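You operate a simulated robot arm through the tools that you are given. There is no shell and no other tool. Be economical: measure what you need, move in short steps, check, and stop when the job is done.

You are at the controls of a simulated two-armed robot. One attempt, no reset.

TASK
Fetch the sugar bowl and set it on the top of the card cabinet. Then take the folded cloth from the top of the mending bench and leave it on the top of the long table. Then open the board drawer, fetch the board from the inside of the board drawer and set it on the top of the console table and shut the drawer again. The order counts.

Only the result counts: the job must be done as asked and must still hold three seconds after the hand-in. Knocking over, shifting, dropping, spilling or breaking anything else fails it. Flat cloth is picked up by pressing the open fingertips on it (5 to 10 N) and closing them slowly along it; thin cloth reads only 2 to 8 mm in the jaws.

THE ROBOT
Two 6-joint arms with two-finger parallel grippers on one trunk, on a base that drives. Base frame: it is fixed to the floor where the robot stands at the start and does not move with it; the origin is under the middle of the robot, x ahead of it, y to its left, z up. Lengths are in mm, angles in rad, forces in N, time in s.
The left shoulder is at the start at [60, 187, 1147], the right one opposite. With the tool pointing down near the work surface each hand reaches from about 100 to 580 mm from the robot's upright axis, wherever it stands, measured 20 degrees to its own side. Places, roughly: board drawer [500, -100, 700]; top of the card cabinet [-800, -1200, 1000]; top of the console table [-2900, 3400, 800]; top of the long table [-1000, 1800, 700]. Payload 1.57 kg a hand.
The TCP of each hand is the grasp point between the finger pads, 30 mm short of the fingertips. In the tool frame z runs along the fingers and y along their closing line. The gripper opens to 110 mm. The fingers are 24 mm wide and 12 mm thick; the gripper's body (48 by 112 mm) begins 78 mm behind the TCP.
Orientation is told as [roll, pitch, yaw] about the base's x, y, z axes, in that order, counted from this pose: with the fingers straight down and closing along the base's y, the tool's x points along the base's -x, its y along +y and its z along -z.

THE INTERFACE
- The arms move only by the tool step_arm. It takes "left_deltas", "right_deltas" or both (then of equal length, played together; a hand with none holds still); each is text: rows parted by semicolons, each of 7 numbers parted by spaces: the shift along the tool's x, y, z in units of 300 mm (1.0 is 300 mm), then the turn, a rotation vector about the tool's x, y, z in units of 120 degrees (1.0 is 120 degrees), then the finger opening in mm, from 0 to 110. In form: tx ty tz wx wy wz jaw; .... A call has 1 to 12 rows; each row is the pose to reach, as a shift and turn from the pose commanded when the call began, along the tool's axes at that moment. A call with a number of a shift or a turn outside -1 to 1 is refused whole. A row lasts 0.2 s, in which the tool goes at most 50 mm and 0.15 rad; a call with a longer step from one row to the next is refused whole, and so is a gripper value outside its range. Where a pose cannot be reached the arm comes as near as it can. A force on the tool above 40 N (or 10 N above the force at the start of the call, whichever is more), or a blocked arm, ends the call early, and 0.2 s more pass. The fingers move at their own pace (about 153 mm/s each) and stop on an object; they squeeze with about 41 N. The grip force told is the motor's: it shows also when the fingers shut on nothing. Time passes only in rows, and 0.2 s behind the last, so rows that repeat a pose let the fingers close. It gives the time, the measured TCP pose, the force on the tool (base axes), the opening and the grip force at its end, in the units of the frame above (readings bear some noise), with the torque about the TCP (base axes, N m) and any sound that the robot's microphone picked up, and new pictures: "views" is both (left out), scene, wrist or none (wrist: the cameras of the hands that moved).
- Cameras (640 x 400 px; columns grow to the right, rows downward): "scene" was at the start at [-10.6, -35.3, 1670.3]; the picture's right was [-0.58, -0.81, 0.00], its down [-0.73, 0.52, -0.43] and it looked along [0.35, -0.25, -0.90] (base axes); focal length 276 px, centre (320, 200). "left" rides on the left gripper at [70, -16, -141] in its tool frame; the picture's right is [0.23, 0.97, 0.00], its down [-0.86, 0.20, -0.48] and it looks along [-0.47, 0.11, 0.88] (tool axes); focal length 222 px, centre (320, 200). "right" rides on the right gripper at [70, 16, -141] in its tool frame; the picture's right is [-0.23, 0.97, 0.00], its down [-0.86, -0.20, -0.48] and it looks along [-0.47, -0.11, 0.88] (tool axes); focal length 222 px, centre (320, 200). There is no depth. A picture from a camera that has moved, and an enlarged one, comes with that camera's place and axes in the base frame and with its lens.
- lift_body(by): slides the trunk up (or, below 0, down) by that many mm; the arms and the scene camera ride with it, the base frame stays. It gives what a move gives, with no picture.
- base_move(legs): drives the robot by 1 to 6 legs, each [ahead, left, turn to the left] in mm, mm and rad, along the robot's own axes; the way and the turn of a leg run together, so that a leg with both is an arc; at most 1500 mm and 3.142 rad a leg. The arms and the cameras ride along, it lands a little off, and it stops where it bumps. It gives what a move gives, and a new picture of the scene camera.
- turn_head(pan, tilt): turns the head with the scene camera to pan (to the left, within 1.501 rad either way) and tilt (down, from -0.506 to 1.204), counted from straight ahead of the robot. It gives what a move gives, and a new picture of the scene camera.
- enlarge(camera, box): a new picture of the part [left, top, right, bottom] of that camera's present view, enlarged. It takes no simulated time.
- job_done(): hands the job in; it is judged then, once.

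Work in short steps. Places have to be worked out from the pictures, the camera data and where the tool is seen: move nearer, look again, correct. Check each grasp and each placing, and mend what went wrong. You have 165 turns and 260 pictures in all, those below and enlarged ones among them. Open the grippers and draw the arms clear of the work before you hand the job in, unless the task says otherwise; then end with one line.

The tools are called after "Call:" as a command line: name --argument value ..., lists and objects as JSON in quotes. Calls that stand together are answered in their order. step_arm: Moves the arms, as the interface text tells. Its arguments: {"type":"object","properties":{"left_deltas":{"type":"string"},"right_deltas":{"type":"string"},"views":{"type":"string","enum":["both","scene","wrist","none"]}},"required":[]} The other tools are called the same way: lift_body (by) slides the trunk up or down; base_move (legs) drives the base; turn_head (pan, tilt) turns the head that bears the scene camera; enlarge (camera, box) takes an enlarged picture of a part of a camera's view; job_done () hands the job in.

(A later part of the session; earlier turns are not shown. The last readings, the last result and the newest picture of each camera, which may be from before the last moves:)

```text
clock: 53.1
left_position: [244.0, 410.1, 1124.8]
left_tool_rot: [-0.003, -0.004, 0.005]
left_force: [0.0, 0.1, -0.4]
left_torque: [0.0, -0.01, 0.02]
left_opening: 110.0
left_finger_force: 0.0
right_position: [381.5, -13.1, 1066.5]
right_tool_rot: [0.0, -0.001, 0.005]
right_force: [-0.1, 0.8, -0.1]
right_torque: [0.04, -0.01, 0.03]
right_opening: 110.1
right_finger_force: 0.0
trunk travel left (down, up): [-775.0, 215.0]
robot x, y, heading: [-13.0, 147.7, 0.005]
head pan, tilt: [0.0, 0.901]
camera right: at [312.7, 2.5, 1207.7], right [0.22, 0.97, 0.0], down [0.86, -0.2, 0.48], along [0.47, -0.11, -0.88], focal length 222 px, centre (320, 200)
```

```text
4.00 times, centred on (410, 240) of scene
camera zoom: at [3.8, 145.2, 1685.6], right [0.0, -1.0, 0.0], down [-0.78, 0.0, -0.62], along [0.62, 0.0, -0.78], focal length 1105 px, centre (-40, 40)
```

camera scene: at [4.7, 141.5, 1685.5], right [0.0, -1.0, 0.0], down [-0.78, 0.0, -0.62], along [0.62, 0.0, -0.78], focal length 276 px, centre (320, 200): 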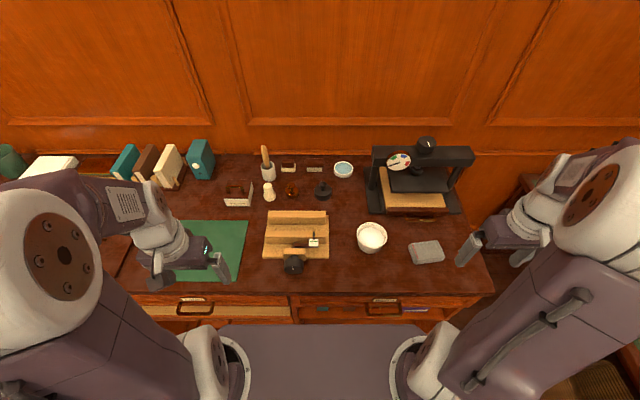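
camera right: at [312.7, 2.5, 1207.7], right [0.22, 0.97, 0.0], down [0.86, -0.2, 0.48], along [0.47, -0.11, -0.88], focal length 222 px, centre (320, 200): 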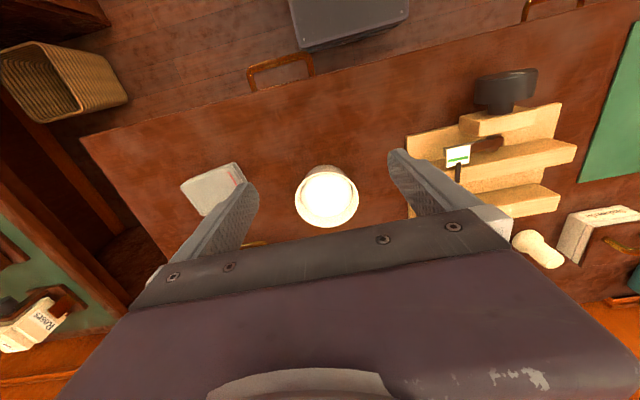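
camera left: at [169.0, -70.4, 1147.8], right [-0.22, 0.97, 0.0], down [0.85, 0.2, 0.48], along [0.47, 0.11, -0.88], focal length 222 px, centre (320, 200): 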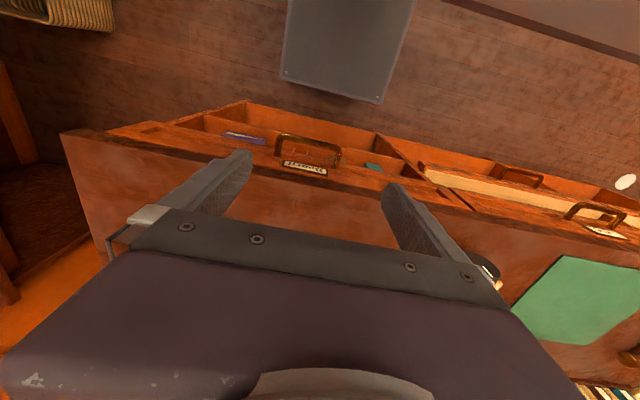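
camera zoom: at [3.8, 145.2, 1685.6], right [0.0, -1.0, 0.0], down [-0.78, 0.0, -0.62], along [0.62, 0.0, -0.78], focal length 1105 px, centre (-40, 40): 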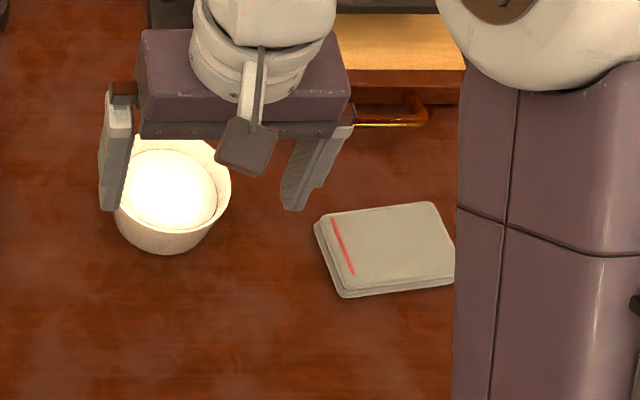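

Bowl solved at (480, −25), rim z≈900, diameter ≈100 mm. I move over it with tips ≈30 mm above the rim and check alignment.

Call:
step_arm --right_deltas "-0.11 -0.013 0.05 0 0 0 110; -0.22 -0.026 0.12 0 0 0 110; -0.328 -0.04 0.2 0 0 0 110; -0.328 -0.04 0.28 0 0 0 110; -0.328 -0.04 0.355 0 0 0 110; -0.328 -0.04 0.355 0 0 0 110" --views "both"

Call:
enlarge --camera "right" --box '[200, 100, 440, 250]'

```text
clock: 54.5
left_position: [243.3, 410.3, 1124.0]
left_tool_rot: [-0.001, -0.003, 0.006]
left_force: [-0.5, 0.0, 0.3]
left_torque: [0.04, 0.05, 0.01]
left_opening: 109.9
left_finger_force: 0.1
right_position: [481.5, -27.0, 959.0]
right_tool_rot: [0.0, 0.0, 0.006]
right_force: [0.0, 0.9, 0.1]
right_torque: [0.01, 0.02, 0.03]
right_opening: 110.1
right_finger_force: 0.0
trunk travel left (down, up): [-775.0, 215.0]
robot x, y, heading: [-9.5, 144.8, -0.0]
head pan, tilt: [0.0, 0.901]
camera scene: at [4.7, 145.5, 1685.5], right [0.0, -1.0, 0.0], down [-0.78, 0.0, -0.62], along [0.62, 0.0, -0.78], focal length 276 px, centre (320, 200)
camera right: at [411.5, -10.3, 1100.4], right [0.22, 0.97, 0.0], down [0.86, -0.2, 0.48], along [0.47, -0.11, -0.88], focal length 222 px, centre (320, 200)
```

scene: 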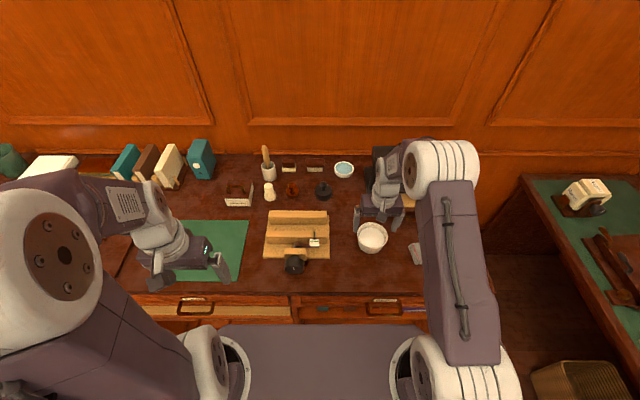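
right: 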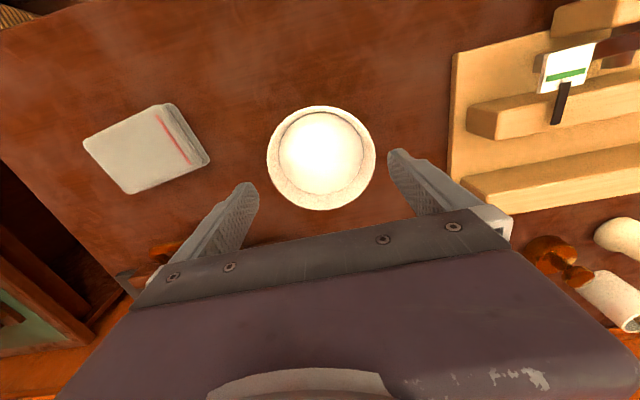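

```text
2.67 times, centred on (320, 175) of right
camera zoom: at [411.5, -10.3, 1100.4], right [0.22, 0.97, 0.0], down [0.86, -0.2, 0.48], along [0.47, -0.11, -0.88], focal length 592 px, centre (320, 267)
```

zoom: 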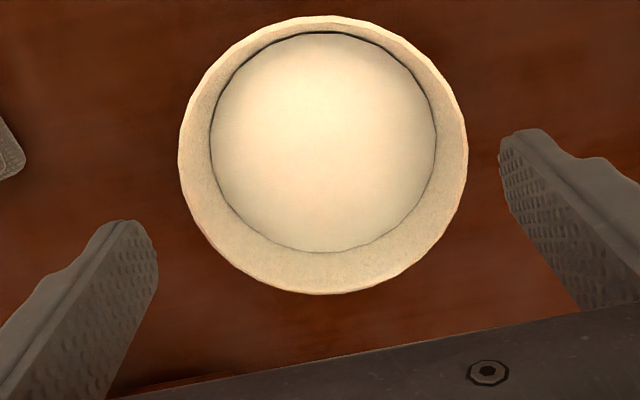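

Center refined to ≈(477, −24.5). I descend so the pads straddle the rim, tips about 40 mm below it.

Call:
step_arm --right_deltas "0.015 0.008 0.06 0 0 0 110; 0.015 0.008 0.1 0 0 0 110; 0.015 0.008 0.14 0 0 0 110; 0.015 0.008 0.18 0 0 0 110; 0.015 0.008 0.22 0 0 0 110; 0.015 0.008 0.235 0 0 0 110" --views "both"

```text
clock: 55.9
left_position: [244.2, 409.9, 1124.9]
left_tool_rot: [-0.002, -0.002, 0.005]
left_force: [0.3, -0.6, 0.0]
left_torque: [0.01, 0.0, 0.04]
left_opening: 109.8
left_finger_force: 0.1
right_position: [476.7, -24.6, 889.9]
right_tool_rot: [0.0, 0.0, 0.006]
right_force: [0.4, -0.8, -0.1]
right_torque: [0.04, 0.02, 0.01]
right_opening: 110.1
right_finger_force: 0.1
trunk travel left (down, up): [-775.0, 215.0]
robot x, y, heading: [-8.2, 145.7, 0.007]
head pan, tilt: [0.0, 0.901]
camera scene: at [4.8, 145.7, 1685.5], right [0.0, -1.0, 0.0], down [-0.78, 0.0, -0.62], along [0.62, 0.0, -0.78], focal length 276 px, centre (320, 200)
camera right: at [407.2, -7.6, 1030.6], right [0.22, 0.97, 0.0], down [0.86, -0.2, 0.48], along [0.47, -0.11, -0.88], focal length 222 px, centre (320, 200)
```

scene: 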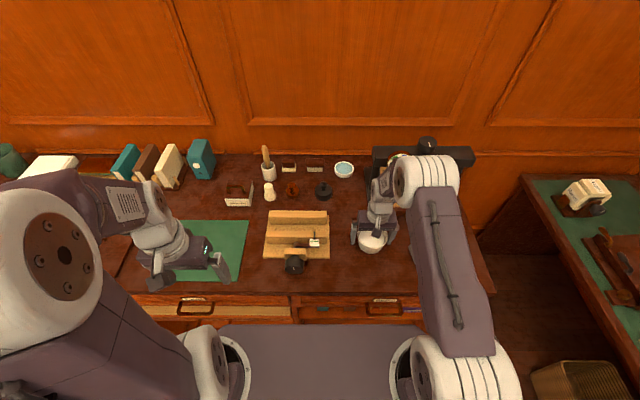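
right: 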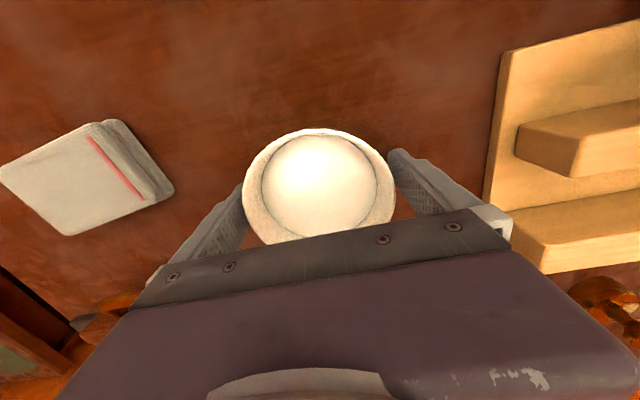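

The bowl sits between both fingers. Closing the jaws.

Call:
step_arm --right_deltas "0 0 0 0 0 0 100; 0 0 0 0 0 0 90; 0 0 0 0 0 0 80; 0 0 0 0 0 0 70; 0 0 0 0 0 0 70" --views "wrist"

```text
clock: 57.1
left_position: [243.8, 410.9, 1124.7]
left_tool_rot: [-0.002, -0.002, 0.002]
left_force: [-0.2, 0.3, 0.5]
left_torque: [0.0, -0.05, 0.01]
left_opening: 109.9
left_finger_force: 0.0
right_position: [477.5, -23.9, 890.2]
right_tool_rot: [0.001, 0.0, 0.006]
right_force: [0.7, -0.9, -0.2]
right_torque: [-0.02, -0.07, 0.0]
right_opening: 98.9
right_finger_force: 41.4
trunk travel left (down, up): [-775.0, 215.0]
robot x, y, heading: [-7.1, 144.0, 0.008]
head pan, tilt: [0.0, 0.901]
camera right: at [407.2, -7.8, 1030.6], right [0.22, 0.97, 0.0], down [0.86, -0.2, 0.48], along [0.47, -0.11, -0.88], focal length 222 px, centre (320, 200)
```

right: 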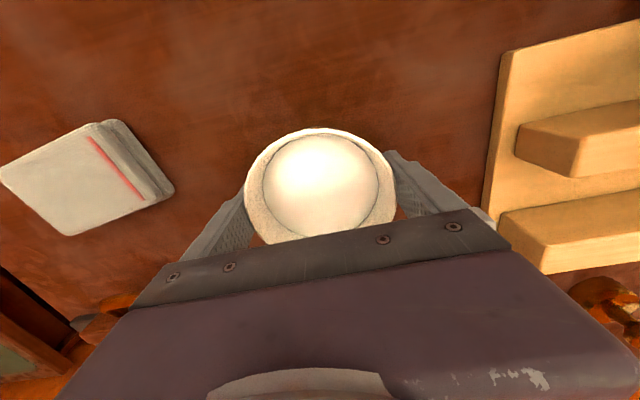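

Gripped at 98.9 mm with 41 N. Lift gently and check for slip.

Call:
step_arm --right_deltas "0 0 -0.03 0 0 0 70; 0 0 -0.08 0 0 0 70; 0 0 -0.15 0 0 0 70; 0 0 -0.25 0 0 0 70; 0 0 -0.35 0 0 0 70; 0 0 -0.45 0 0 0 70; 0 0 -0.55 0 0 0 70; 0 0 -0.6 0 0 0 70" --views "both"

```text
clock: 58.9
left_position: [244.7, 409.5, 1122.7]
left_tool_rot: [-0.003, -0.002, 0.004]
left_force: [0.0, 0.5, 0.1]
left_torque: [-0.01, -0.03, 0.0]
left_opening: 110.0
left_finger_force: 0.0
right_position: [478.6, -23.1, 1068.6]
right_tool_rot: [-0.001, 0.0, 0.004]
right_force: [0.4, 0.7, -1.8]
right_torque: [0.0, 0.0, -0.01]
right_opening: 98.7
right_finger_force: 40.8
trunk travel left (down, up): [-775.0, 215.0]
robot x, y, heading: [-12.6, 145.4, 0.003]
head pan, tilt: [0.0, 0.901]
camera scene: at [4.9, 145.7, 1685.5], right [0.0, -1.0, 0.0], down [-0.78, 0.0, -0.62], along [0.62, 0.0, -0.78], focal length 276 px, centre (320, 200)
camera right: at [408.4, -7.7, 1208.9], right [0.22, 0.97, 0.0], down [0.86, -0.2, 0.48], along [0.47, -0.11, -0.88], focal length 222 px, centre (320, 200)
```

scene: 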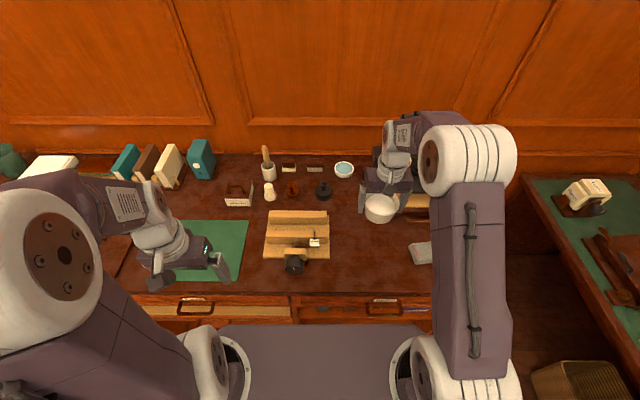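
right: 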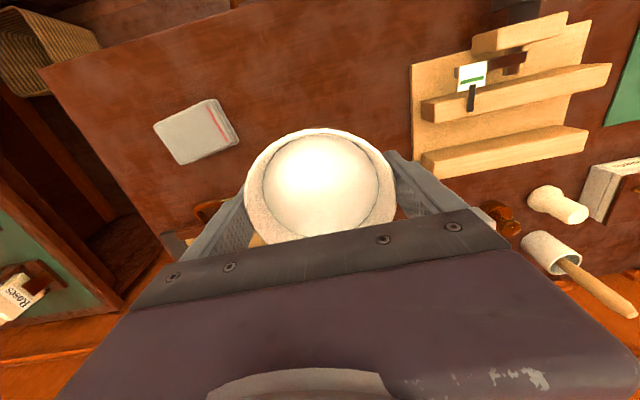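

Bowl is held firmly. I raise the trunk, then go back, turn right to face the card cabinet, staying clear of the trolley behind.

Call:
lift_body --by 130

Call:
base_move --legs '[[-200, -180, 0], [0, 0, -1.57]]'

Call:
turn_head --pan -1.2 --tilt 0.8

```text
clock: 60.5
left_position: [245.1, 410.7, 1254.4]
left_tool_rot: [-0.001, -0.002, 0.005]
left_force: [0.6, 0.0, -0.1]
left_torque: [0.0, 0.0, -0.03]
left_opening: 109.8
left_finger_force: 0.2
right_position: [478.9, -24.6, 1196.9]
right_tool_rot: [0.0, 0.001, 0.004]
right_force: [0.8, 0.8, -1.8]
right_torque: [0.0, -0.01, 0.01]
right_opening: 98.7
right_finger_force: 41.2
trunk travel left (down, up): [-905.0, 85.0]
robot x, y, heading: [-7.2, 141.6, 0.008]
head pan, tilt: [0.0, 0.901]
```

```text
clock: 66.3
left_position: [49.1, -296.2, 1253.6]
left_tool_rot: [-0.001, -0.001, -1.593]
left_force: [0.3, 0.0, -0.6]
left_torque: [-0.03, 0.02, 0.03]
left_opening: 109.9
left_finger_force: 0.0
right_position: [-389.9, -518.0, 1197.7]
right_tool_rot: [-0.002, 0.001, -1.593]
right_force: [0.0, -0.4, -1.2]
right_torque: [0.01, -0.02, 0.02]
right_opening: 98.7
right_finger_force: 40.8
trunk travel left (down, up): [-905.0, 85.0]
robot x, y, heading: [-206.3, -33.6, -1.589]
head pan, tilt: [0.0, 0.901]
camera scene: at [-209.9, -50.3, 1815.5], right [-1.0, 0.02, 0.0], down [0.02, 0.78, -0.62], along [-0.01, -0.62, -0.78], focal length 276 px, centre (320, 200)
```

scene: 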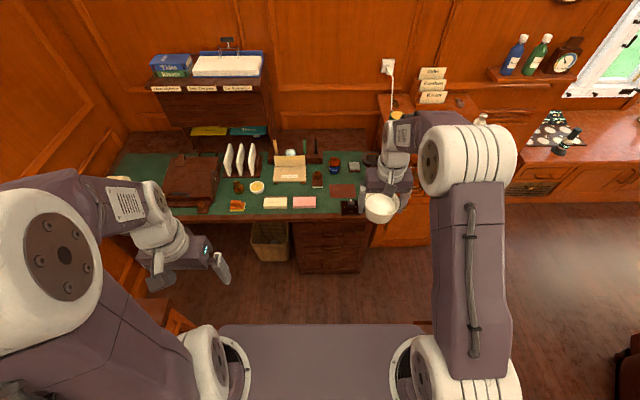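

```text
clock: 67.7
left_position: [50.5, -297.1, 1253.2]
left_tool_rot: [-0.001, 0.0, -1.594]
left_force: [0.1, 0.1, 0.5]
left_torque: [0.01, -0.02, 0.03]
left_opening: 110.1
left_finger_force: 0.1
right_position: [-390.8, -518.9, 1196.0]
right_tool_rot: [0.001, 0.0, -1.591]
right_force: [0.3, 0.3, -1.6]
right_torque: [0.01, 0.0, -0.01]
right_opening: 98.7
right_finger_force: 41.2
trunk travel left (down, up): [-905.0, 85.0]
robot x, y, heading: [-211.4, -36.4, -1.589]
head pan, tilt: [-1.201, 0.799]
camera scene: at [-284.4, -2.5, 1823.4], right [-0.34, 0.94, 0.0], down [0.67, 0.25, -0.7], along [-0.66, -0.24, -0.72], focal length 276 px, centre (320, 200)
```

scene: 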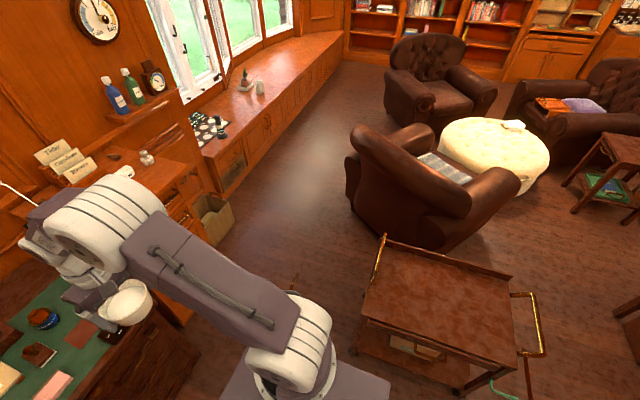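

Trolley spans x −1124…−650, y ≥ 8. Something gold peeks out behind the right shoulder; I'll check it by zooming before driving.

Call:
enlarge --camera "scene" --box '[160, 180, 400, 330]'

Call:
turn_head --pan -0.75 --tilt 0.8

```text
2.67 times, centred on (280, 255) of scene
camera zoom: at [-284.4, -2.5, 1823.4], right [-0.34, 0.94, 0.0], down [0.67, 0.25, -0.7], along [-0.66, -0.24, -0.72], focal length 737 px, centre (427, 53)
```

zoom: 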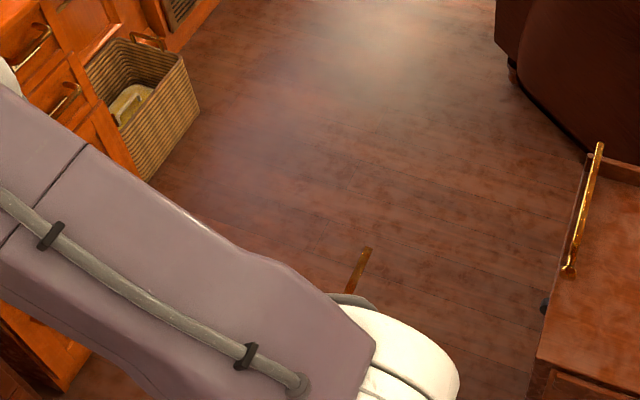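

```text
clock: 68.6
left_position: [49.9, -296.1, 1254.0]
left_tool_rot: [-0.003, -0.002, -1.594]
left_force: [-0.7, 0.3, -0.8]
left_torque: [0.02, -0.01, -0.01]
left_opening: 110.4
left_finger_force: 0.1
right_position: [-391.1, -519.4, 1197.2]
right_tool_rot: [0.001, -0.001, -1.593]
right_force: [-0.9, -0.6, -1.3]
right_torque: [0.01, 0.01, -0.01]
right_opening: 98.9
right_finger_force: 40.7
trunk travel left (down, up): [-905.0, 85.0]
robot x, y, heading: [-207.9, -33.1, -1.592]
head pan, tilt: [-0.75, 0.799]
camera scene: at [-264.9, -32.5, 1823.4], right [-0.72, 0.7, 0.0], down [0.5, 0.51, -0.7], along [-0.49, -0.5, -0.72], focal length 276 px, centre (320, 200)
```

scene: 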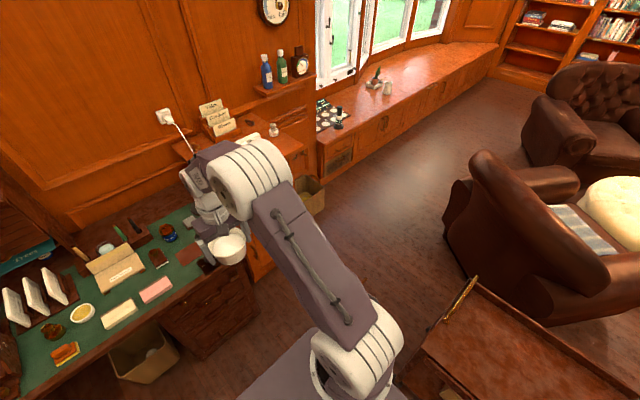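

Checking the same floor spot in this view.

Call:
enlarge --camera "scene" --box '[300, 200, 500, 360]'

```text
2.50 times, centred on (400, 280) of scene
camera zoom: at [-264.9, -32.5, 1823.4], right [-0.72, 0.7, 0.0], down [0.5, 0.51, -0.7], along [-0.49, -0.5, -0.72], focal length 691 px, centre (120, 0)
```

zoom: 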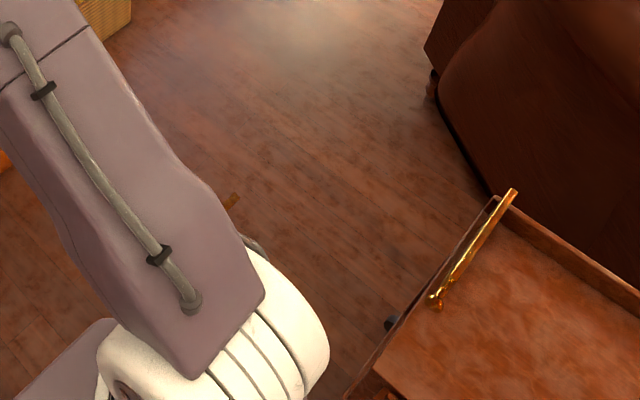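

A stick-like thing lies on/near the floor around (−1190, −500). I drive ahead into the lane in front of the desk and look again before going sideways.

Call:
base_move --legs '[[370, 0, 0.02]]'

Call:
turn_head --pan -1.45 --tilt 0.7

```text
clock: 70.9
left_position: [53.7, -651.2, 1256.5]
left_tool_rot: [-0.001, -0.003, -1.567]
left_force: [0.6, 0.0, 0.1]
left_torque: [-0.03, 0.02, -0.06]
left_opening: 110.0
left_finger_force: 0.0
right_position: [-380.0, -886.0, 1197.7]
right_tool_rot: [0.001, -0.002, -1.565]
right_force: [0.9, -0.1, -1.8]
right_torque: [-0.01, -0.02, 0.03]
right_opening: 98.6
right_finger_force: 40.6
trunk travel left (down, up): [-905.0, 85.0]
robot x, y, heading: [-211.9, -396.1, -1.564]
head pan, tilt: [-0.75, 0.799]
camera scene: at [-268.0, -394.8, 1823.5], right [-0.73, 0.68, 0.0], down [0.49, 0.53, -0.7], along [-0.47, -0.51, -0.72], focal length 276 px, centre (320, 200)
```

scene: 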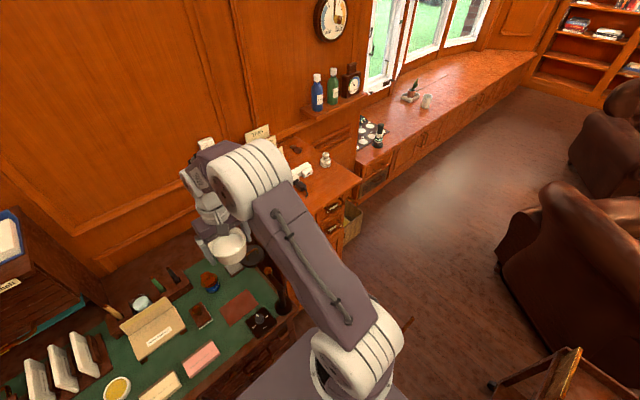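

```text
clock: 72.0
left_position: [54.1, -654.7, 1253.4]
left_tool_rot: [-0.002, -0.001, -1.567]
left_force: [0.0, 0.1, 0.8]
left_torque: [0.02, 0.02, 0.01]
left_opening: 109.9
left_finger_force: 0.0
right_position: [-380.9, -887.2, 1197.1]
right_tool_rot: [0.0, 0.0, -1.566]
right_force: [0.6, -0.2, -3.2]
right_torque: [0.0, 0.0, -0.01]
right_opening: 98.8
right_finger_force: 40.9
trunk travel left (down, up): [-905.0, 85.0]
robot x, y, heading: [-211.6, -399.4, -1.563]
head pan, tilt: [-1.45, 0.7]
camera scene: at [-297.4, -350.0, 1831.7], right [-0.13, 0.99, 0.0], down [0.64, 0.08, -0.76], along [-0.76, -0.1, -0.64], focal length 276 px, centre (320, 200)
```

scene: 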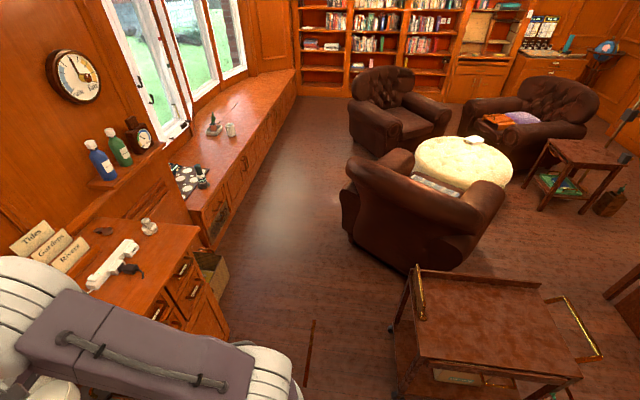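

There's a long strip on the floor along y≈−510, x −1200…−810. Zoom to see what it is.

Call:
enlarge --camera "scene" --box '[200, 280, 400, 400]'

```text
3.20 times, centred on (300, 340) of scene
camera zoom: at [-297.4, -350.0, 1831.7], right [-0.13, 0.99, 0.0], down [0.64, 0.08, -0.76], along [-0.76, -0.1, -0.64], focal length 884 px, centre (384, -248)
```

zoom: 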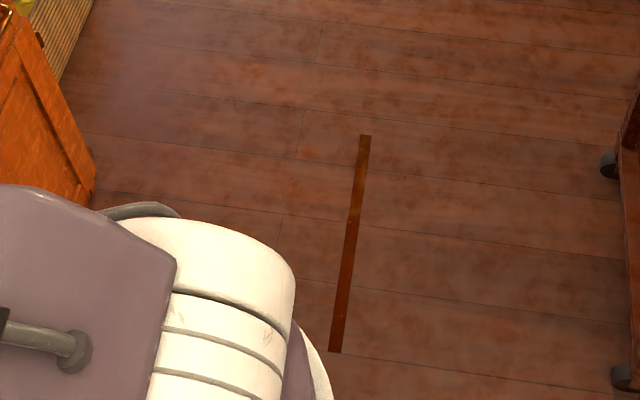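

I'll avoid the strip: stay at x≈−490 in front of the desk/cabinet corner, from where the right hand can reach the cabinet's front left area.

Call:
base_move --legs '[[0, -280, 0]]'

Call:
turn_head --pan -0.45 --tilt 0.85

```text
clock: 73.9
left_position: [-223.0, -655.1, 1253.4]
left_tool_rot: [-0.005, -0.002, -1.569]
left_force: [0.7, 1.1, 0.3]
left_torque: [0.04, 0.02, 0.02]
left_opening: 109.9
left_finger_force: 0.1
right_position: [-656.9, -888.6, 1197.9]
right_tool_rot: [-0.002, 0.002, -1.567]
right_force: [-0.1, -0.3, -1.9]
right_torque: [-0.01, 0.0, 0.03]
right_opening: 98.6
right_finger_force: 41.2
trunk travel left (down, up): [-905.0, 85.0]
robot x, y, heading: [-489.9, -400.1, -1.569]
head pan, tilt: [-1.45, 0.7]
camera scene: at [-572.0, -351.1, 1831.9], right [-0.12, 0.99, 0.0], down [0.64, 0.08, -0.77], along [-0.76, -0.1, -0.64], focal length 276 px, centre (320, 200)
```

scene: 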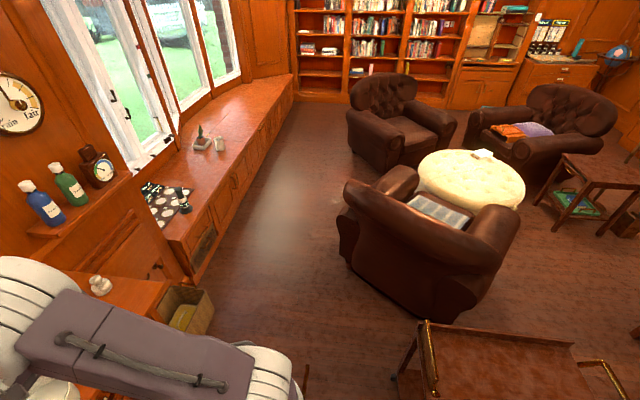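

```text
clock: 75.2
left_position: [-223.5, -655.2, 1254.2]
left_tool_rot: [-0.003, -0.004, -1.569]
left_force: [-0.1, -0.5, 0.8]
left_torque: [0.03, 0.0, -0.02]
left_opening: 109.8
left_finger_force: 0.1
right_position: [-658.4, -888.4, 1197.7]
right_tool_rot: [-0.001, -0.001, -1.567]
right_force: [-0.1, -0.3, -1.9]
right_torque: [0.02, 0.05, 0.01]
right_opening: 99.0
right_finger_force: 40.6
trunk travel left (down, up): [-905.0, 85.0]
robot x, y, heading: [-490.6, -403.3, -1.568]
head pan, tilt: [-0.45, 0.85]
camera scene: at [-524.4, -411.1, 1819.4], right [-0.9, 0.43, 0.0], down [0.32, 0.68, -0.66], along [-0.29, -0.6, -0.75], focal length 276 px, centre (320, 200)
```

scene: 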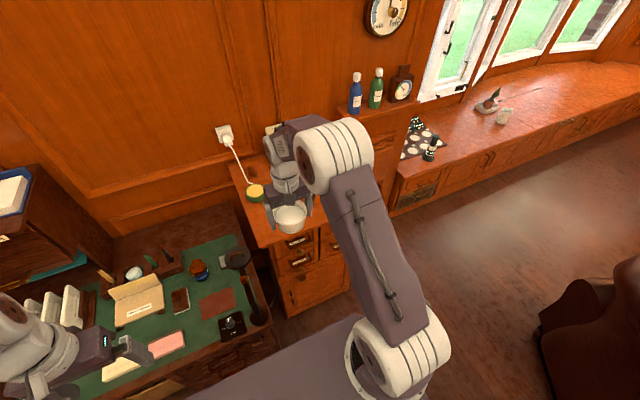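

Look through the right wrist camera at the cabinet top.

Call:
enlarge --camera "right" --box '[0, 0, 640, 400]'

```text
1.00 times, centred on (320, 200) of right (not enlarged: the box is as wide or as high as the picture)
camera zoom: at [-643.0, -819.1, 1338.5], right [0.97, -0.22, 0.0], down [-0.2, -0.86, 0.48], along [-0.11, -0.47, -0.88], focal length 222 px, centre (320, 200)
```

zoom: 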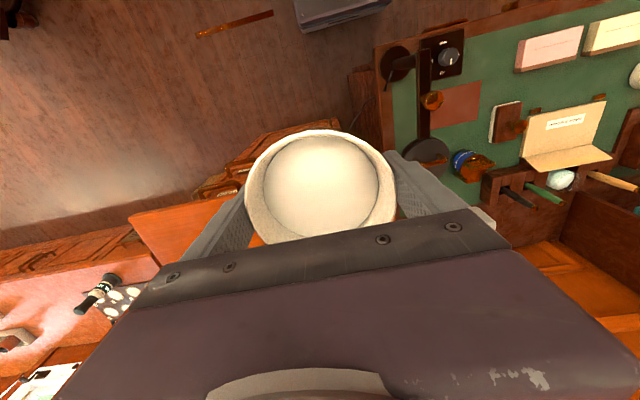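

Front-left free spot is ≈(−640, −1030). I edge the base ahead 75 mm, then extend the arm.

Call:
base_move --legs '[[75, 0, 0]]'

Call:
step_arm --right_deltas "-0.08 0.02 0.05 0 0 0 70; -0.16 0.04 0.1 0 0 0 70; -0.22 0.06 0.15 0 0 0 70; -0.22 0.06 0.2 0 0 0 70; -0.22 0.06 0.25 0 0 0 70; -0.22 0.06 0.25 0 0 0 70" --views "both"

```text
clock: 76.2
left_position: [-225.2, -717.1, 1256.6]
left_tool_rot: [-0.001, -0.009, -1.564]
left_force: [-1.1, 0.8, -0.3]
left_torque: [-0.07, 0.01, 0.01]
left_opening: 110.0
left_finger_force: 0.0
right_position: [-658.6, -952.6, 1201.4]
right_tool_rot: [-0.001, -0.008, -1.565]
right_force: [0.0, 0.6, -1.6]
right_torque: [-0.07, 0.0, 0.0]
right_opening: 98.7
right_finger_force: 41.2
trunk travel left (down, up): [-905.0, 85.0]
robot x, y, heading: [-487.9, -473.7, -1.57]
head pan, tilt: [-0.45, 0.85]
camera scene: at [-524.8, -469.6, 1819.5], right [-0.9, 0.43, 0.0], down [0.32, 0.67, -0.66], along [-0.28, -0.6, -0.75], focal length 276 px, centre (320, 200)
```

scene: 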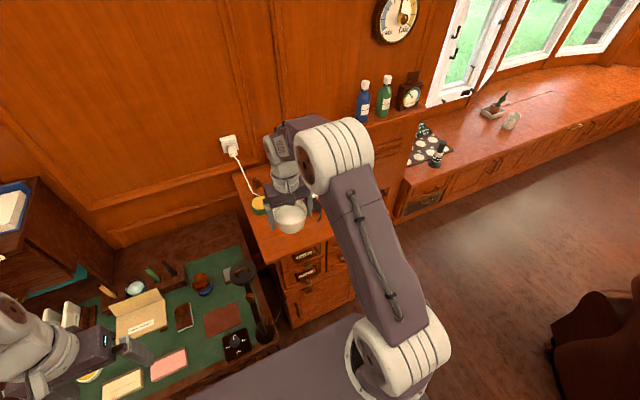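

```text
clock: 77.6
left_position: [-223.3, -726.5, 1254.4]
left_tool_rot: [-0.002, -0.001, -1.565]
left_force: [0.5, 0.0, 0.6]
left_torque: [0.0, 0.03, -0.02]
left_opening: 110.1
left_finger_force: 0.0
right_position: [-638.6, -1027.6, 1123.8]
right_tool_rot: [0.0, -0.002, -1.566]
right_force: [-0.7, 0.2, -2.0]
right_torque: [0.02, 0.0, 0.01]
right_opening: 98.7
right_finger_force: 41.6
trunk travel left (down, up): [-905.0, 85.0]
robot x, y, heading: [-487.6, -471.4, -1.564]
head pan, tilt: [-0.45, 0.85]
camera scene: at [-524.5, -483.5, 1819.4], right [-0.9, 0.43, 0.0], down [0.32, 0.68, -0.66], along [-0.28, -0.6, -0.75], focal length 276 px, centre (320, 200)
camera right: at [-622.5, -958.1, 1264.4], right [0.98, -0.22, 0.0], down [-0.19, -0.86, 0.48], along [-0.11, -0.47, -0.88], focal length 222 px, centre (320, 200)
```

scene: 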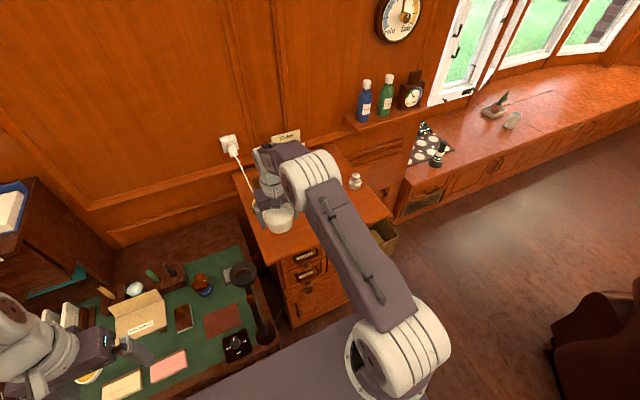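
right: 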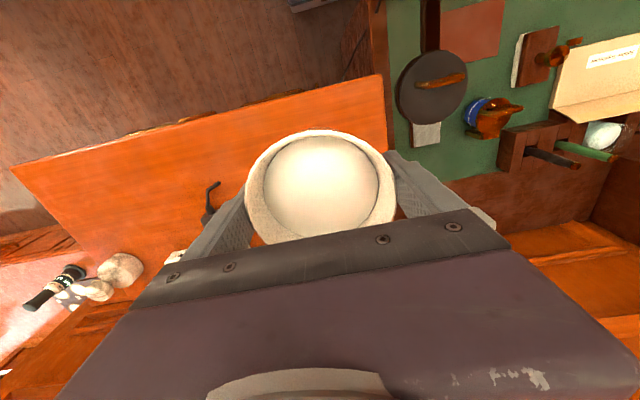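

Front edge is at y≈−967, left edge x≈−560. I move slightly further in and lower to just above the top.

Call:
step_arm --right_deltas "-0.05 -0.03 0.05 0 0 0 70; -0.05 -0.03 0.1 0 0 0 70; -0.05 -0.03 0.14 0 0 0 70; -0.05 -0.03 0.18 0 0 0 70; -0.05 -0.03 0.18 0 0 0 70" --views "none"

Call:
step_arm --right_deltas "0 0 0.013 0 0 0 70; 0 0 0.026 0 0 0 70; 0 0 0.04 0 0 0 70; 0 0 0.053 0 0 0 70; 0 0 0.066 0 0 0 70; 0 0 0.08 0 0 0 70; 0 0 0.093 0 0 0 70; 0 0 0.106 0 0 0 70" --views "wrist"

```text
clock: 78.8
left_position: [-224.5, -728.1, 1253.2]
left_tool_rot: [-0.003, 0.0, -1.566]
left_force: [0.4, -0.2, 0.2]
left_torque: [-0.04, 0.01, 0.03]
left_opening: 110.3
left_finger_force: 0.1
right_position: [-648.2, -1040.0, 1067.8]
right_tool_rot: [0.001, -0.001, -1.564]
right_force: [-0.6, -0.2, -1.7]
right_torque: [0.02, -0.03, 0.02]
right_opening: 98.7
right_finger_force: 40.2
trunk travel left (down, up): [-905.0, 85.0]
robot x, y, heading: [-491.8, -473.3, -1.562]
head pan, tilt: [-0.45, 0.85]
```

```text
clock: 80.6
left_position: [-224.3, -727.0, 1254.1]
left_tool_rot: [-0.002, -0.002, -1.565]
left_force: [0.6, -0.5, 0.3]
left_torque: [-0.03, 0.0, 0.01]
left_opening: 109.9
left_finger_force: 0.1
right_position: [-649.1, -1042.6, 1036.1]
right_tool_rot: [-0.001, 0.0, -1.564]
right_force: [0.4, 0.0, -2.1]
right_torque: [0.03, 0.01, 0.0]
right_opening: 98.7
right_finger_force: 41.3
trunk travel left (down, up): [-905.0, 85.0]
robot x, y, heading: [-487.2, -471.7, -1.569]
head pan, tilt: [-0.45, 0.85]
camera right: at [-633.2, -972.2, 1177.4], right [0.98, -0.22, 0.0], down [-0.19, -0.86, 0.48], along [-0.11, -0.47, -0.88], focal length 222 px, centre (320, 200)
```

right: 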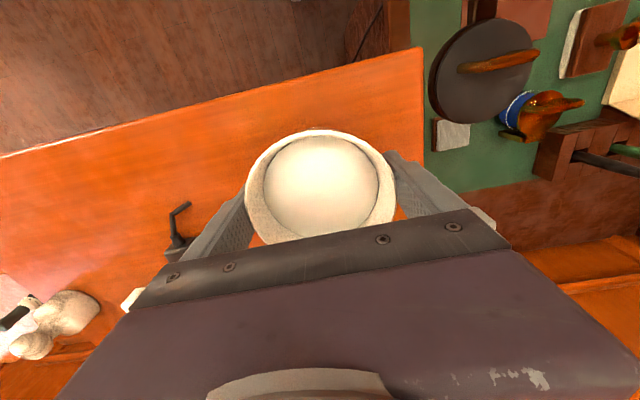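

Still free of the surface; continue in finer steps.

Call:
step_arm --right_deltas "0 0 0.01 0 0 0 70; 0 0 0.02 0 0 0 70; 0 0 0.03 0 0 0 70" --views "none"

Call:
step_arm --right_deltas "0 0 0.007 0 0 0 70; 0 0 0.013 0 0 0 70; 0 0 0.02 0 0 0 70" --views "none"

```text
clock: 81.4
left_position: [-223.6, -727.3, 1254.0]
left_tool_rot: [-0.001, -0.003, -1.566]
left_force: [0.6, -0.3, 0.1]
left_torque: [0.03, -0.01, -0.03]
left_opening: 110.1
left_finger_force: 0.0
right_position: [-649.7, -1042.5, 1027.8]
right_tool_rot: [0.001, 0.002, -1.564]
right_force: [0.2, -0.1, -1.6]
right_torque: [0.02, -0.01, 0.01]
right_opening: 98.7
right_finger_force: 40.8
trunk travel left (down, up): [-905.0, 85.0]
robot x, y, heading: [-487.4, -472.9, -1.565]
head pan, tilt: [-0.45, 0.85]
```

```text
clock: 82.2
left_position: [-224.2, -728.2, 1254.1]
left_tool_rot: [0.0, 0.0, -1.566]
left_force: [0.1, -0.7, -0.6]
left_torque: [0.01, 0.01, 0.0]
left_opening: 110.1
left_finger_force: 0.0
right_position: [-649.2, -1042.3, 1020.6]
right_tool_rot: [0.0, -0.001, -1.564]
right_force: [-0.1, -0.1, -1.9]
right_torque: [-0.01, 0.01, 0.01]
right_opening: 98.8
right_finger_force: 41.0
trunk travel left (down, up): [-905.0, 85.0]
robot x, y, heading: [-490.5, -472.4, -1.565]
head pan, tilt: [-0.45, 0.85]
```

Triangulated top is ≈972, so ~10–15 mm remain. Continue.

Call:
step_arm --right_deltas "0 0 0.007 0 0 0 70; 0 0 0.013 0 0 0 70; 0 0 0.02 0 0 0 70" --views "none"

Call:
step_arm --right_deltas "0 0 0.007 0 0 0 70; 0 0 0.013 0 0 0 70; 0 0 0.02 0 0 0 70" --views "wrist"

```text
clock: 83.0
left_position: [-224.8, -724.7, 1255.7]
left_tool_rot: [0.0, -0.003, -1.565]
left_force: [0.4, 0.0, 0.1]
left_torque: [-0.02, 0.04, 0.0]
left_opening: 110.0
left_finger_force: 0.1
right_position: [-648.5, -1041.9, 1019.8]
right_tool_rot: [0.0, -0.009, -1.564]
right_force: [-3.0, -3.4, 24.7]
right_torque: [0.82, -0.02, 0.1]
right_opening: 98.8
right_finger_force: 40.7
trunk travel left (down, up): [-905.0, 85.0]
robot x, y, heading: [-490.0, -473.4, -1.568]
head pan, tilt: [-0.45, 0.85]
```

```text
clock: 83.8
left_position: [-224.4, -723.9, 1255.5]
left_tool_rot: [-0.003, -0.006, -1.567]
left_force: [0.3, 1.0, -0.1]
left_torque: [0.01, 0.0, 0.01]
left_opening: 110.0
left_finger_force: 0.0
right_position: [-647.6, -1040.1, 1012.8]
right_tool_rot: [0.001, -0.004, -1.563]
right_force: [-4.1, -6.7, 34.8]
right_torque: [0.0, 0.07, 0.28]
right_opening: 98.6
right_finger_force: 41.0
trunk travel left (down, up): [-905.0, 85.0]
robot x, y, heading: [-489.6, -474.4, -1.564]
head pan, tilt: [-0.45, 0.85]
camera right: at [-633.0, -970.4, 1153.9], right [0.98, -0.22, 0.0], down [-0.19, -0.85, 0.48], along [-0.11, -0.47, -0.87], focal length 222 px, centre (320, 200)
```

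right: 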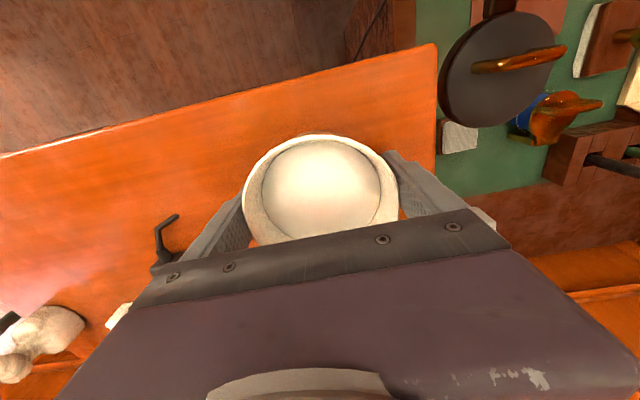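

Bowl is standing on the top (35 N pressing). I relieve the pressure, then open the jaws.

Call:
step_arm --right_deltas "0 0 -0.01 0 0 0 70; 0 0 -0.017 0 0 0 70; 0 0 -0.017 0 0 0 98; 0 0 -0.017 0 0 0 104; 0 0 -0.017 0 0 0 110; 0 0 -0.017 0 0 0 110" --views "wrist"

```text
clock: 85.2
left_position: [-223.7, -726.5, 1253.1]
left_tool_rot: [-0.001, -0.002, -1.567]
left_force: [-0.3, -0.3, -0.4]
left_torque: [0.04, 0.0, 0.02]
left_opening: 109.9
left_finger_force: 0.1
right_position: [-648.0, -1042.1, 1014.6]
right_tool_rot: [0.0, 0.003, -1.564]
right_force: [-0.2, -0.3, -0.3]
right_torque: [0.02, -0.02, 0.02]
right_opening: 110.2
right_finger_force: 0.0
trunk travel left (down, up): [-905.0, 85.0]
robot x, y, heading: [-493.8, -475.6, -1.566]
head pan, tilt: [-0.45, 0.85]
camera right: at [-632.5, -972.3, 1156.1], right [0.98, -0.22, 0.0], down [-0.19, -0.86, 0.48], along [-0.11, -0.47, -0.88], focal length 222 px, centre (320, 200)
```

right: 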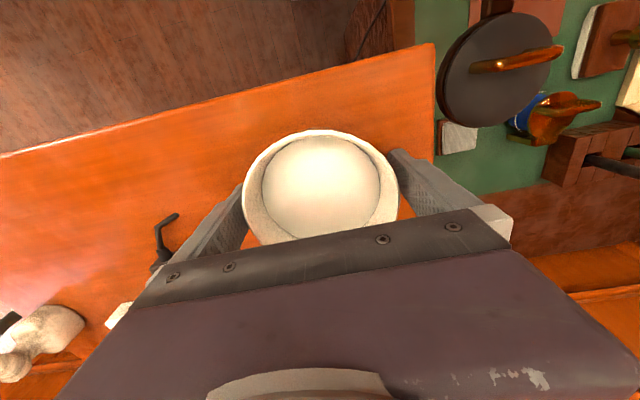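

Released; rise straight up.

Call:
step_arm --right_deltas "0 0 -0.03 0 0 0 110; 0 0 -0.08 0 0 0 110; 0 0 -0.15 0 0 0 110; 0 0 -0.25 0 0 0 110; 0 0 -0.4 0 0 0 110; 0.1 0 -0.5 0 0 0 110; 0.2 0 -0.55 0 0 0 110; 0.3 0 -0.55 0 0 0 110" --views "both"

```text
clock: 87.0
left_position: [-223.1, -725.8, 1253.6]
left_tool_rot: [-0.002, -0.002, -1.567]
left_force: [0.1, 0.4, -0.3]
left_torque: [0.03, 0.02, 0.0]
left_opening: 109.9
left_finger_force: 0.1
right_position: [-647.3, -950.2, 1178.9]
right_tool_rot: [-0.001, 0.0, -1.566]
right_force: [-0.1, 0.6, -0.4]
right_torque: [0.0, 0.0, 0.03]
right_opening: 110.0
right_finger_force: 0.1
trunk travel left (down, up): [-905.0, 85.0]
robot x, y, heading: [-489.9, -474.5, -1.563]
head pan, tilt: [-0.45, 0.85]
camera scene: at [-524.5, -481.9, 1819.4], right [-0.9, 0.43, 0.0], down [0.32, 0.68, -0.66], along [-0.28, -0.6, -0.75], focal length 276 px, centre (320, 200)
camera right: at [-631.9, -879.6, 1320.5], right [0.98, -0.22, 0.0], down [-0.19, -0.86, 0.48], along [-0.11, -0.47, -0.88], focal length 222 px, centre (320, 200)
```

scene: 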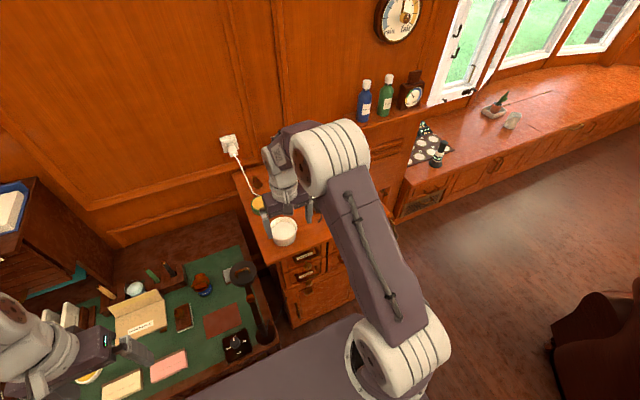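
right: 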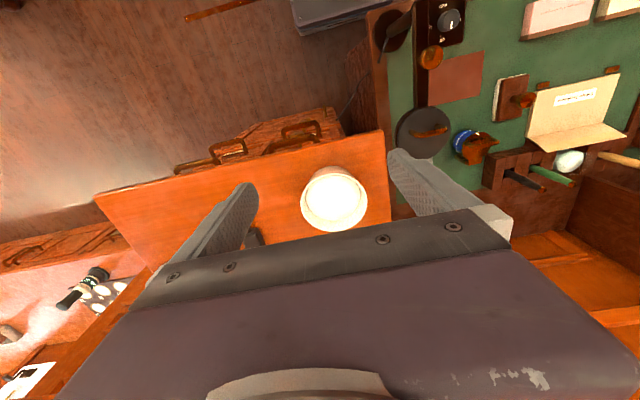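

Bowl stands well on the cabinet. Now I return to the bench (reverse of the way in) for the cloth.

Call:
base_move --legs '[[-75, 0, 0], [0, 280, 0], [-365, 0, 0], [0, 0, 1.565], [195, 0, 0]]'

Call:
turn_head --pan -0.2 --tilt 0.95

```text
clock: 96.6
left_position: [219.0, 248.9, 1253.6]
left_tool_rot: [-0.003, -0.005, 0.045]
left_force: [-1.0, -0.1, 0.3]
left_torque: [-0.01, -0.07, 0.03]
left_opening: 110.3
left_finger_force: 0.0
right_position: [459.2, -163.7, 1180.9]
right_tool_rot: [0.0, -0.004, 0.047]
right_force: [0.4, -0.6, -0.8]
right_torque: [0.0, 0.02, 0.01]
right_opening: 110.1
right_finger_force: 0.1
trunk travel left (down, up): [-905.0, 85.0]
robot x, y, heading: [-13.3, -23.0, 0.049]
head pan, tilt: [-0.45, 0.85]
camera scene: at [-14.2, -59.0, 1819.5], right [-0.39, -0.92, 0.0], down [-0.69, 0.3, -0.66], along [0.61, -0.26, -0.75], focal length 276 px, centre (320, 200)
```

scene: 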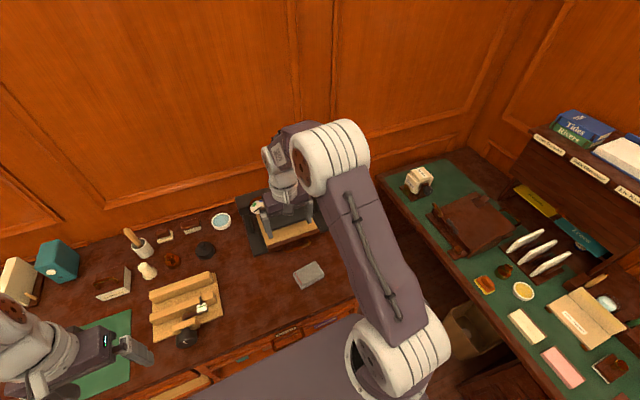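

```text
clock: 97.4
left_position: [224.6, 249.3, 1254.7]
left_tool_rot: [-0.002, -0.003, 0.044]
left_force: [-0.5, 0.0, -0.1]
left_torque: [0.01, -0.04, 0.0]
left_opening: 110.2
left_finger_force: 0.0
right_position: [464.6, -163.7, 1178.7]
right_tool_rot: [-0.001, 0.002, 0.049]
right_force: [0.6, 0.3, -0.4]
right_torque: [0.02, -0.02, -0.04]
right_opening: 110.0
right_finger_force: 0.0
trunk travel left (down, up): [-905.0, 85.0]
robot x, y, heading: [-20.4, -26.7, 0.048]
head pan, tilt: [-0.201, 0.949]
camera scene: at [-7.6, -39.0, 1811.9], right [-0.15, -0.99, 0.0], down [-0.8, 0.13, -0.58], along [0.58, -0.09, -0.81], focal length 276 px, centre (320, 200)
```

scene: 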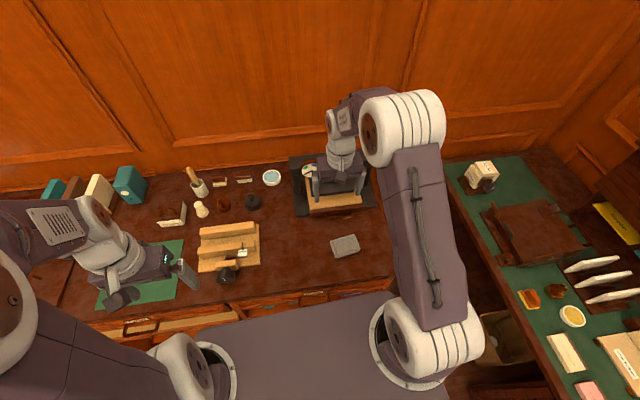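

Lower the trunk again and bring the right hand behind/above the cloth for a close view.

Call:
lift_body --by -130

Call:
step_arm --right_deltas "0.1 -0.05 0 0 0 -0.01 110; 0.2 -0.1 0.05 0 0 -0.023 110; 0.3 -0.15 0.1 0 0 -0.023 110; 0.36 -0.18 0.17 0 0 -0.023 110; 0.36 -0.18 0.17 0 0 -0.023 110" --views "wrist"

Call:
enlarge --camera "right" --box '[220, 80, 420, 205]'

Call:
enlarge --camera "scene" --box '[280, 180, 440, 280]'

```text
clock: 99.0
left_position: [223.5, 250.0, 1124.7]
left_tool_rot: [-0.002, -0.002, 0.046]
left_force: [0.5, -0.2, 0.3]
left_torque: [-0.02, 0.02, -0.01]
left_opening: 110.2
left_finger_force: 0.0
right_position: [464.6, -164.1, 1048.8]
right_tool_rot: [0.001, 0.002, 0.047]
right_force: [-1.0, -0.1, -0.3]
right_torque: [0.05, -0.03, 0.0]
right_opening: 110.2
right_finger_force: 0.0
trunk travel left (down, up): [-775.0, 215.0]
robot x, y, heading: [-19.3, -23.8, 0.046]
head pan, tilt: [-0.201, 0.949]
```

```text
clock: 100.2
left_position: [224.4, 250.6, 1125.2]
left_tool_rot: [0.0, -0.001, 0.045]
left_force: [0.1, -0.2, 0.1]
left_torque: [-0.02, -0.01, 0.05]
left_opening: 110.1
left_finger_force: 0.0
right_position: [356.8, -223.4, 998.0]
right_tool_rot: [-0.001, 0.001, 0.094]
right_force: [-0.1, 0.1, -0.7]
right_torque: [-0.01, -0.01, 0.02]
right_opening: 109.8
right_finger_force: 0.0
trunk travel left (down, up): [-775.0, 215.0]
robot x, y, heading: [-22.3, -23.4, 0.045]
head pan, tilt: [-0.201, 0.949]
camera right: at [285.9, -213.2, 1138.9], right [0.13, 0.99, 0.0], down [0.87, -0.12, 0.48], along [0.47, -0.06, -0.88], focal length 222 px, centre (320, 200)
```

right: 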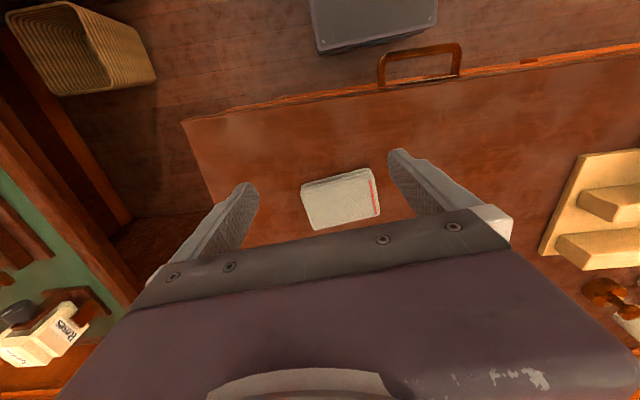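

```text
3.20 times, centred on (320, 142) of right
camera zoom: at [285.9, -213.2, 1138.9], right [0.13, 0.99, 0.0], down [0.87, -0.12, 0.48], along [0.47, -0.06, -0.88], focal length 711 px, centre (320, 384)
```

zoom: 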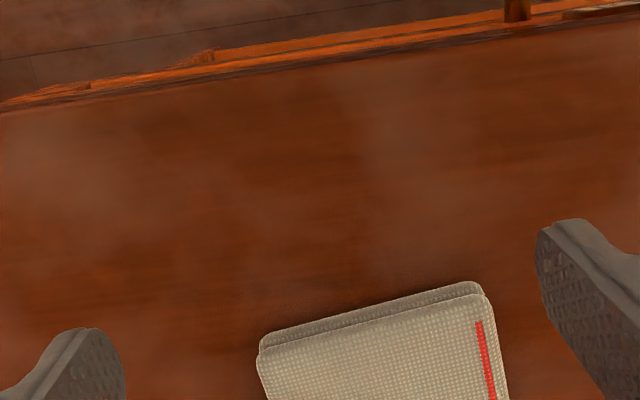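

```text
4.00 times, centred on (360, 230) of scene
camera zoom: at [-7.9, -38.9, 1681.9], right [-0.15, -0.99, 0.0], down [-0.8, 0.13, -0.58], along [0.58, -0.09, -0.81], focal length 1105 px, centre (160, 80)
```

zoom: 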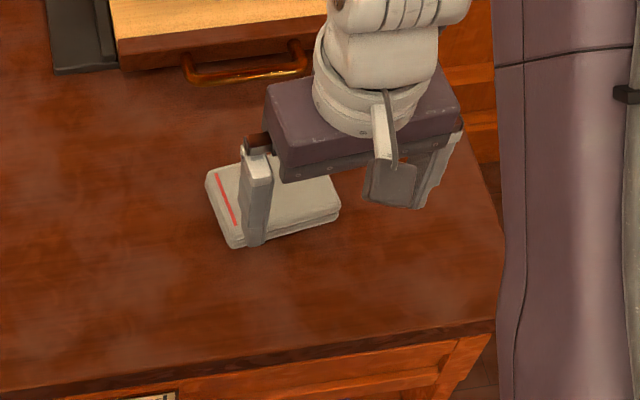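

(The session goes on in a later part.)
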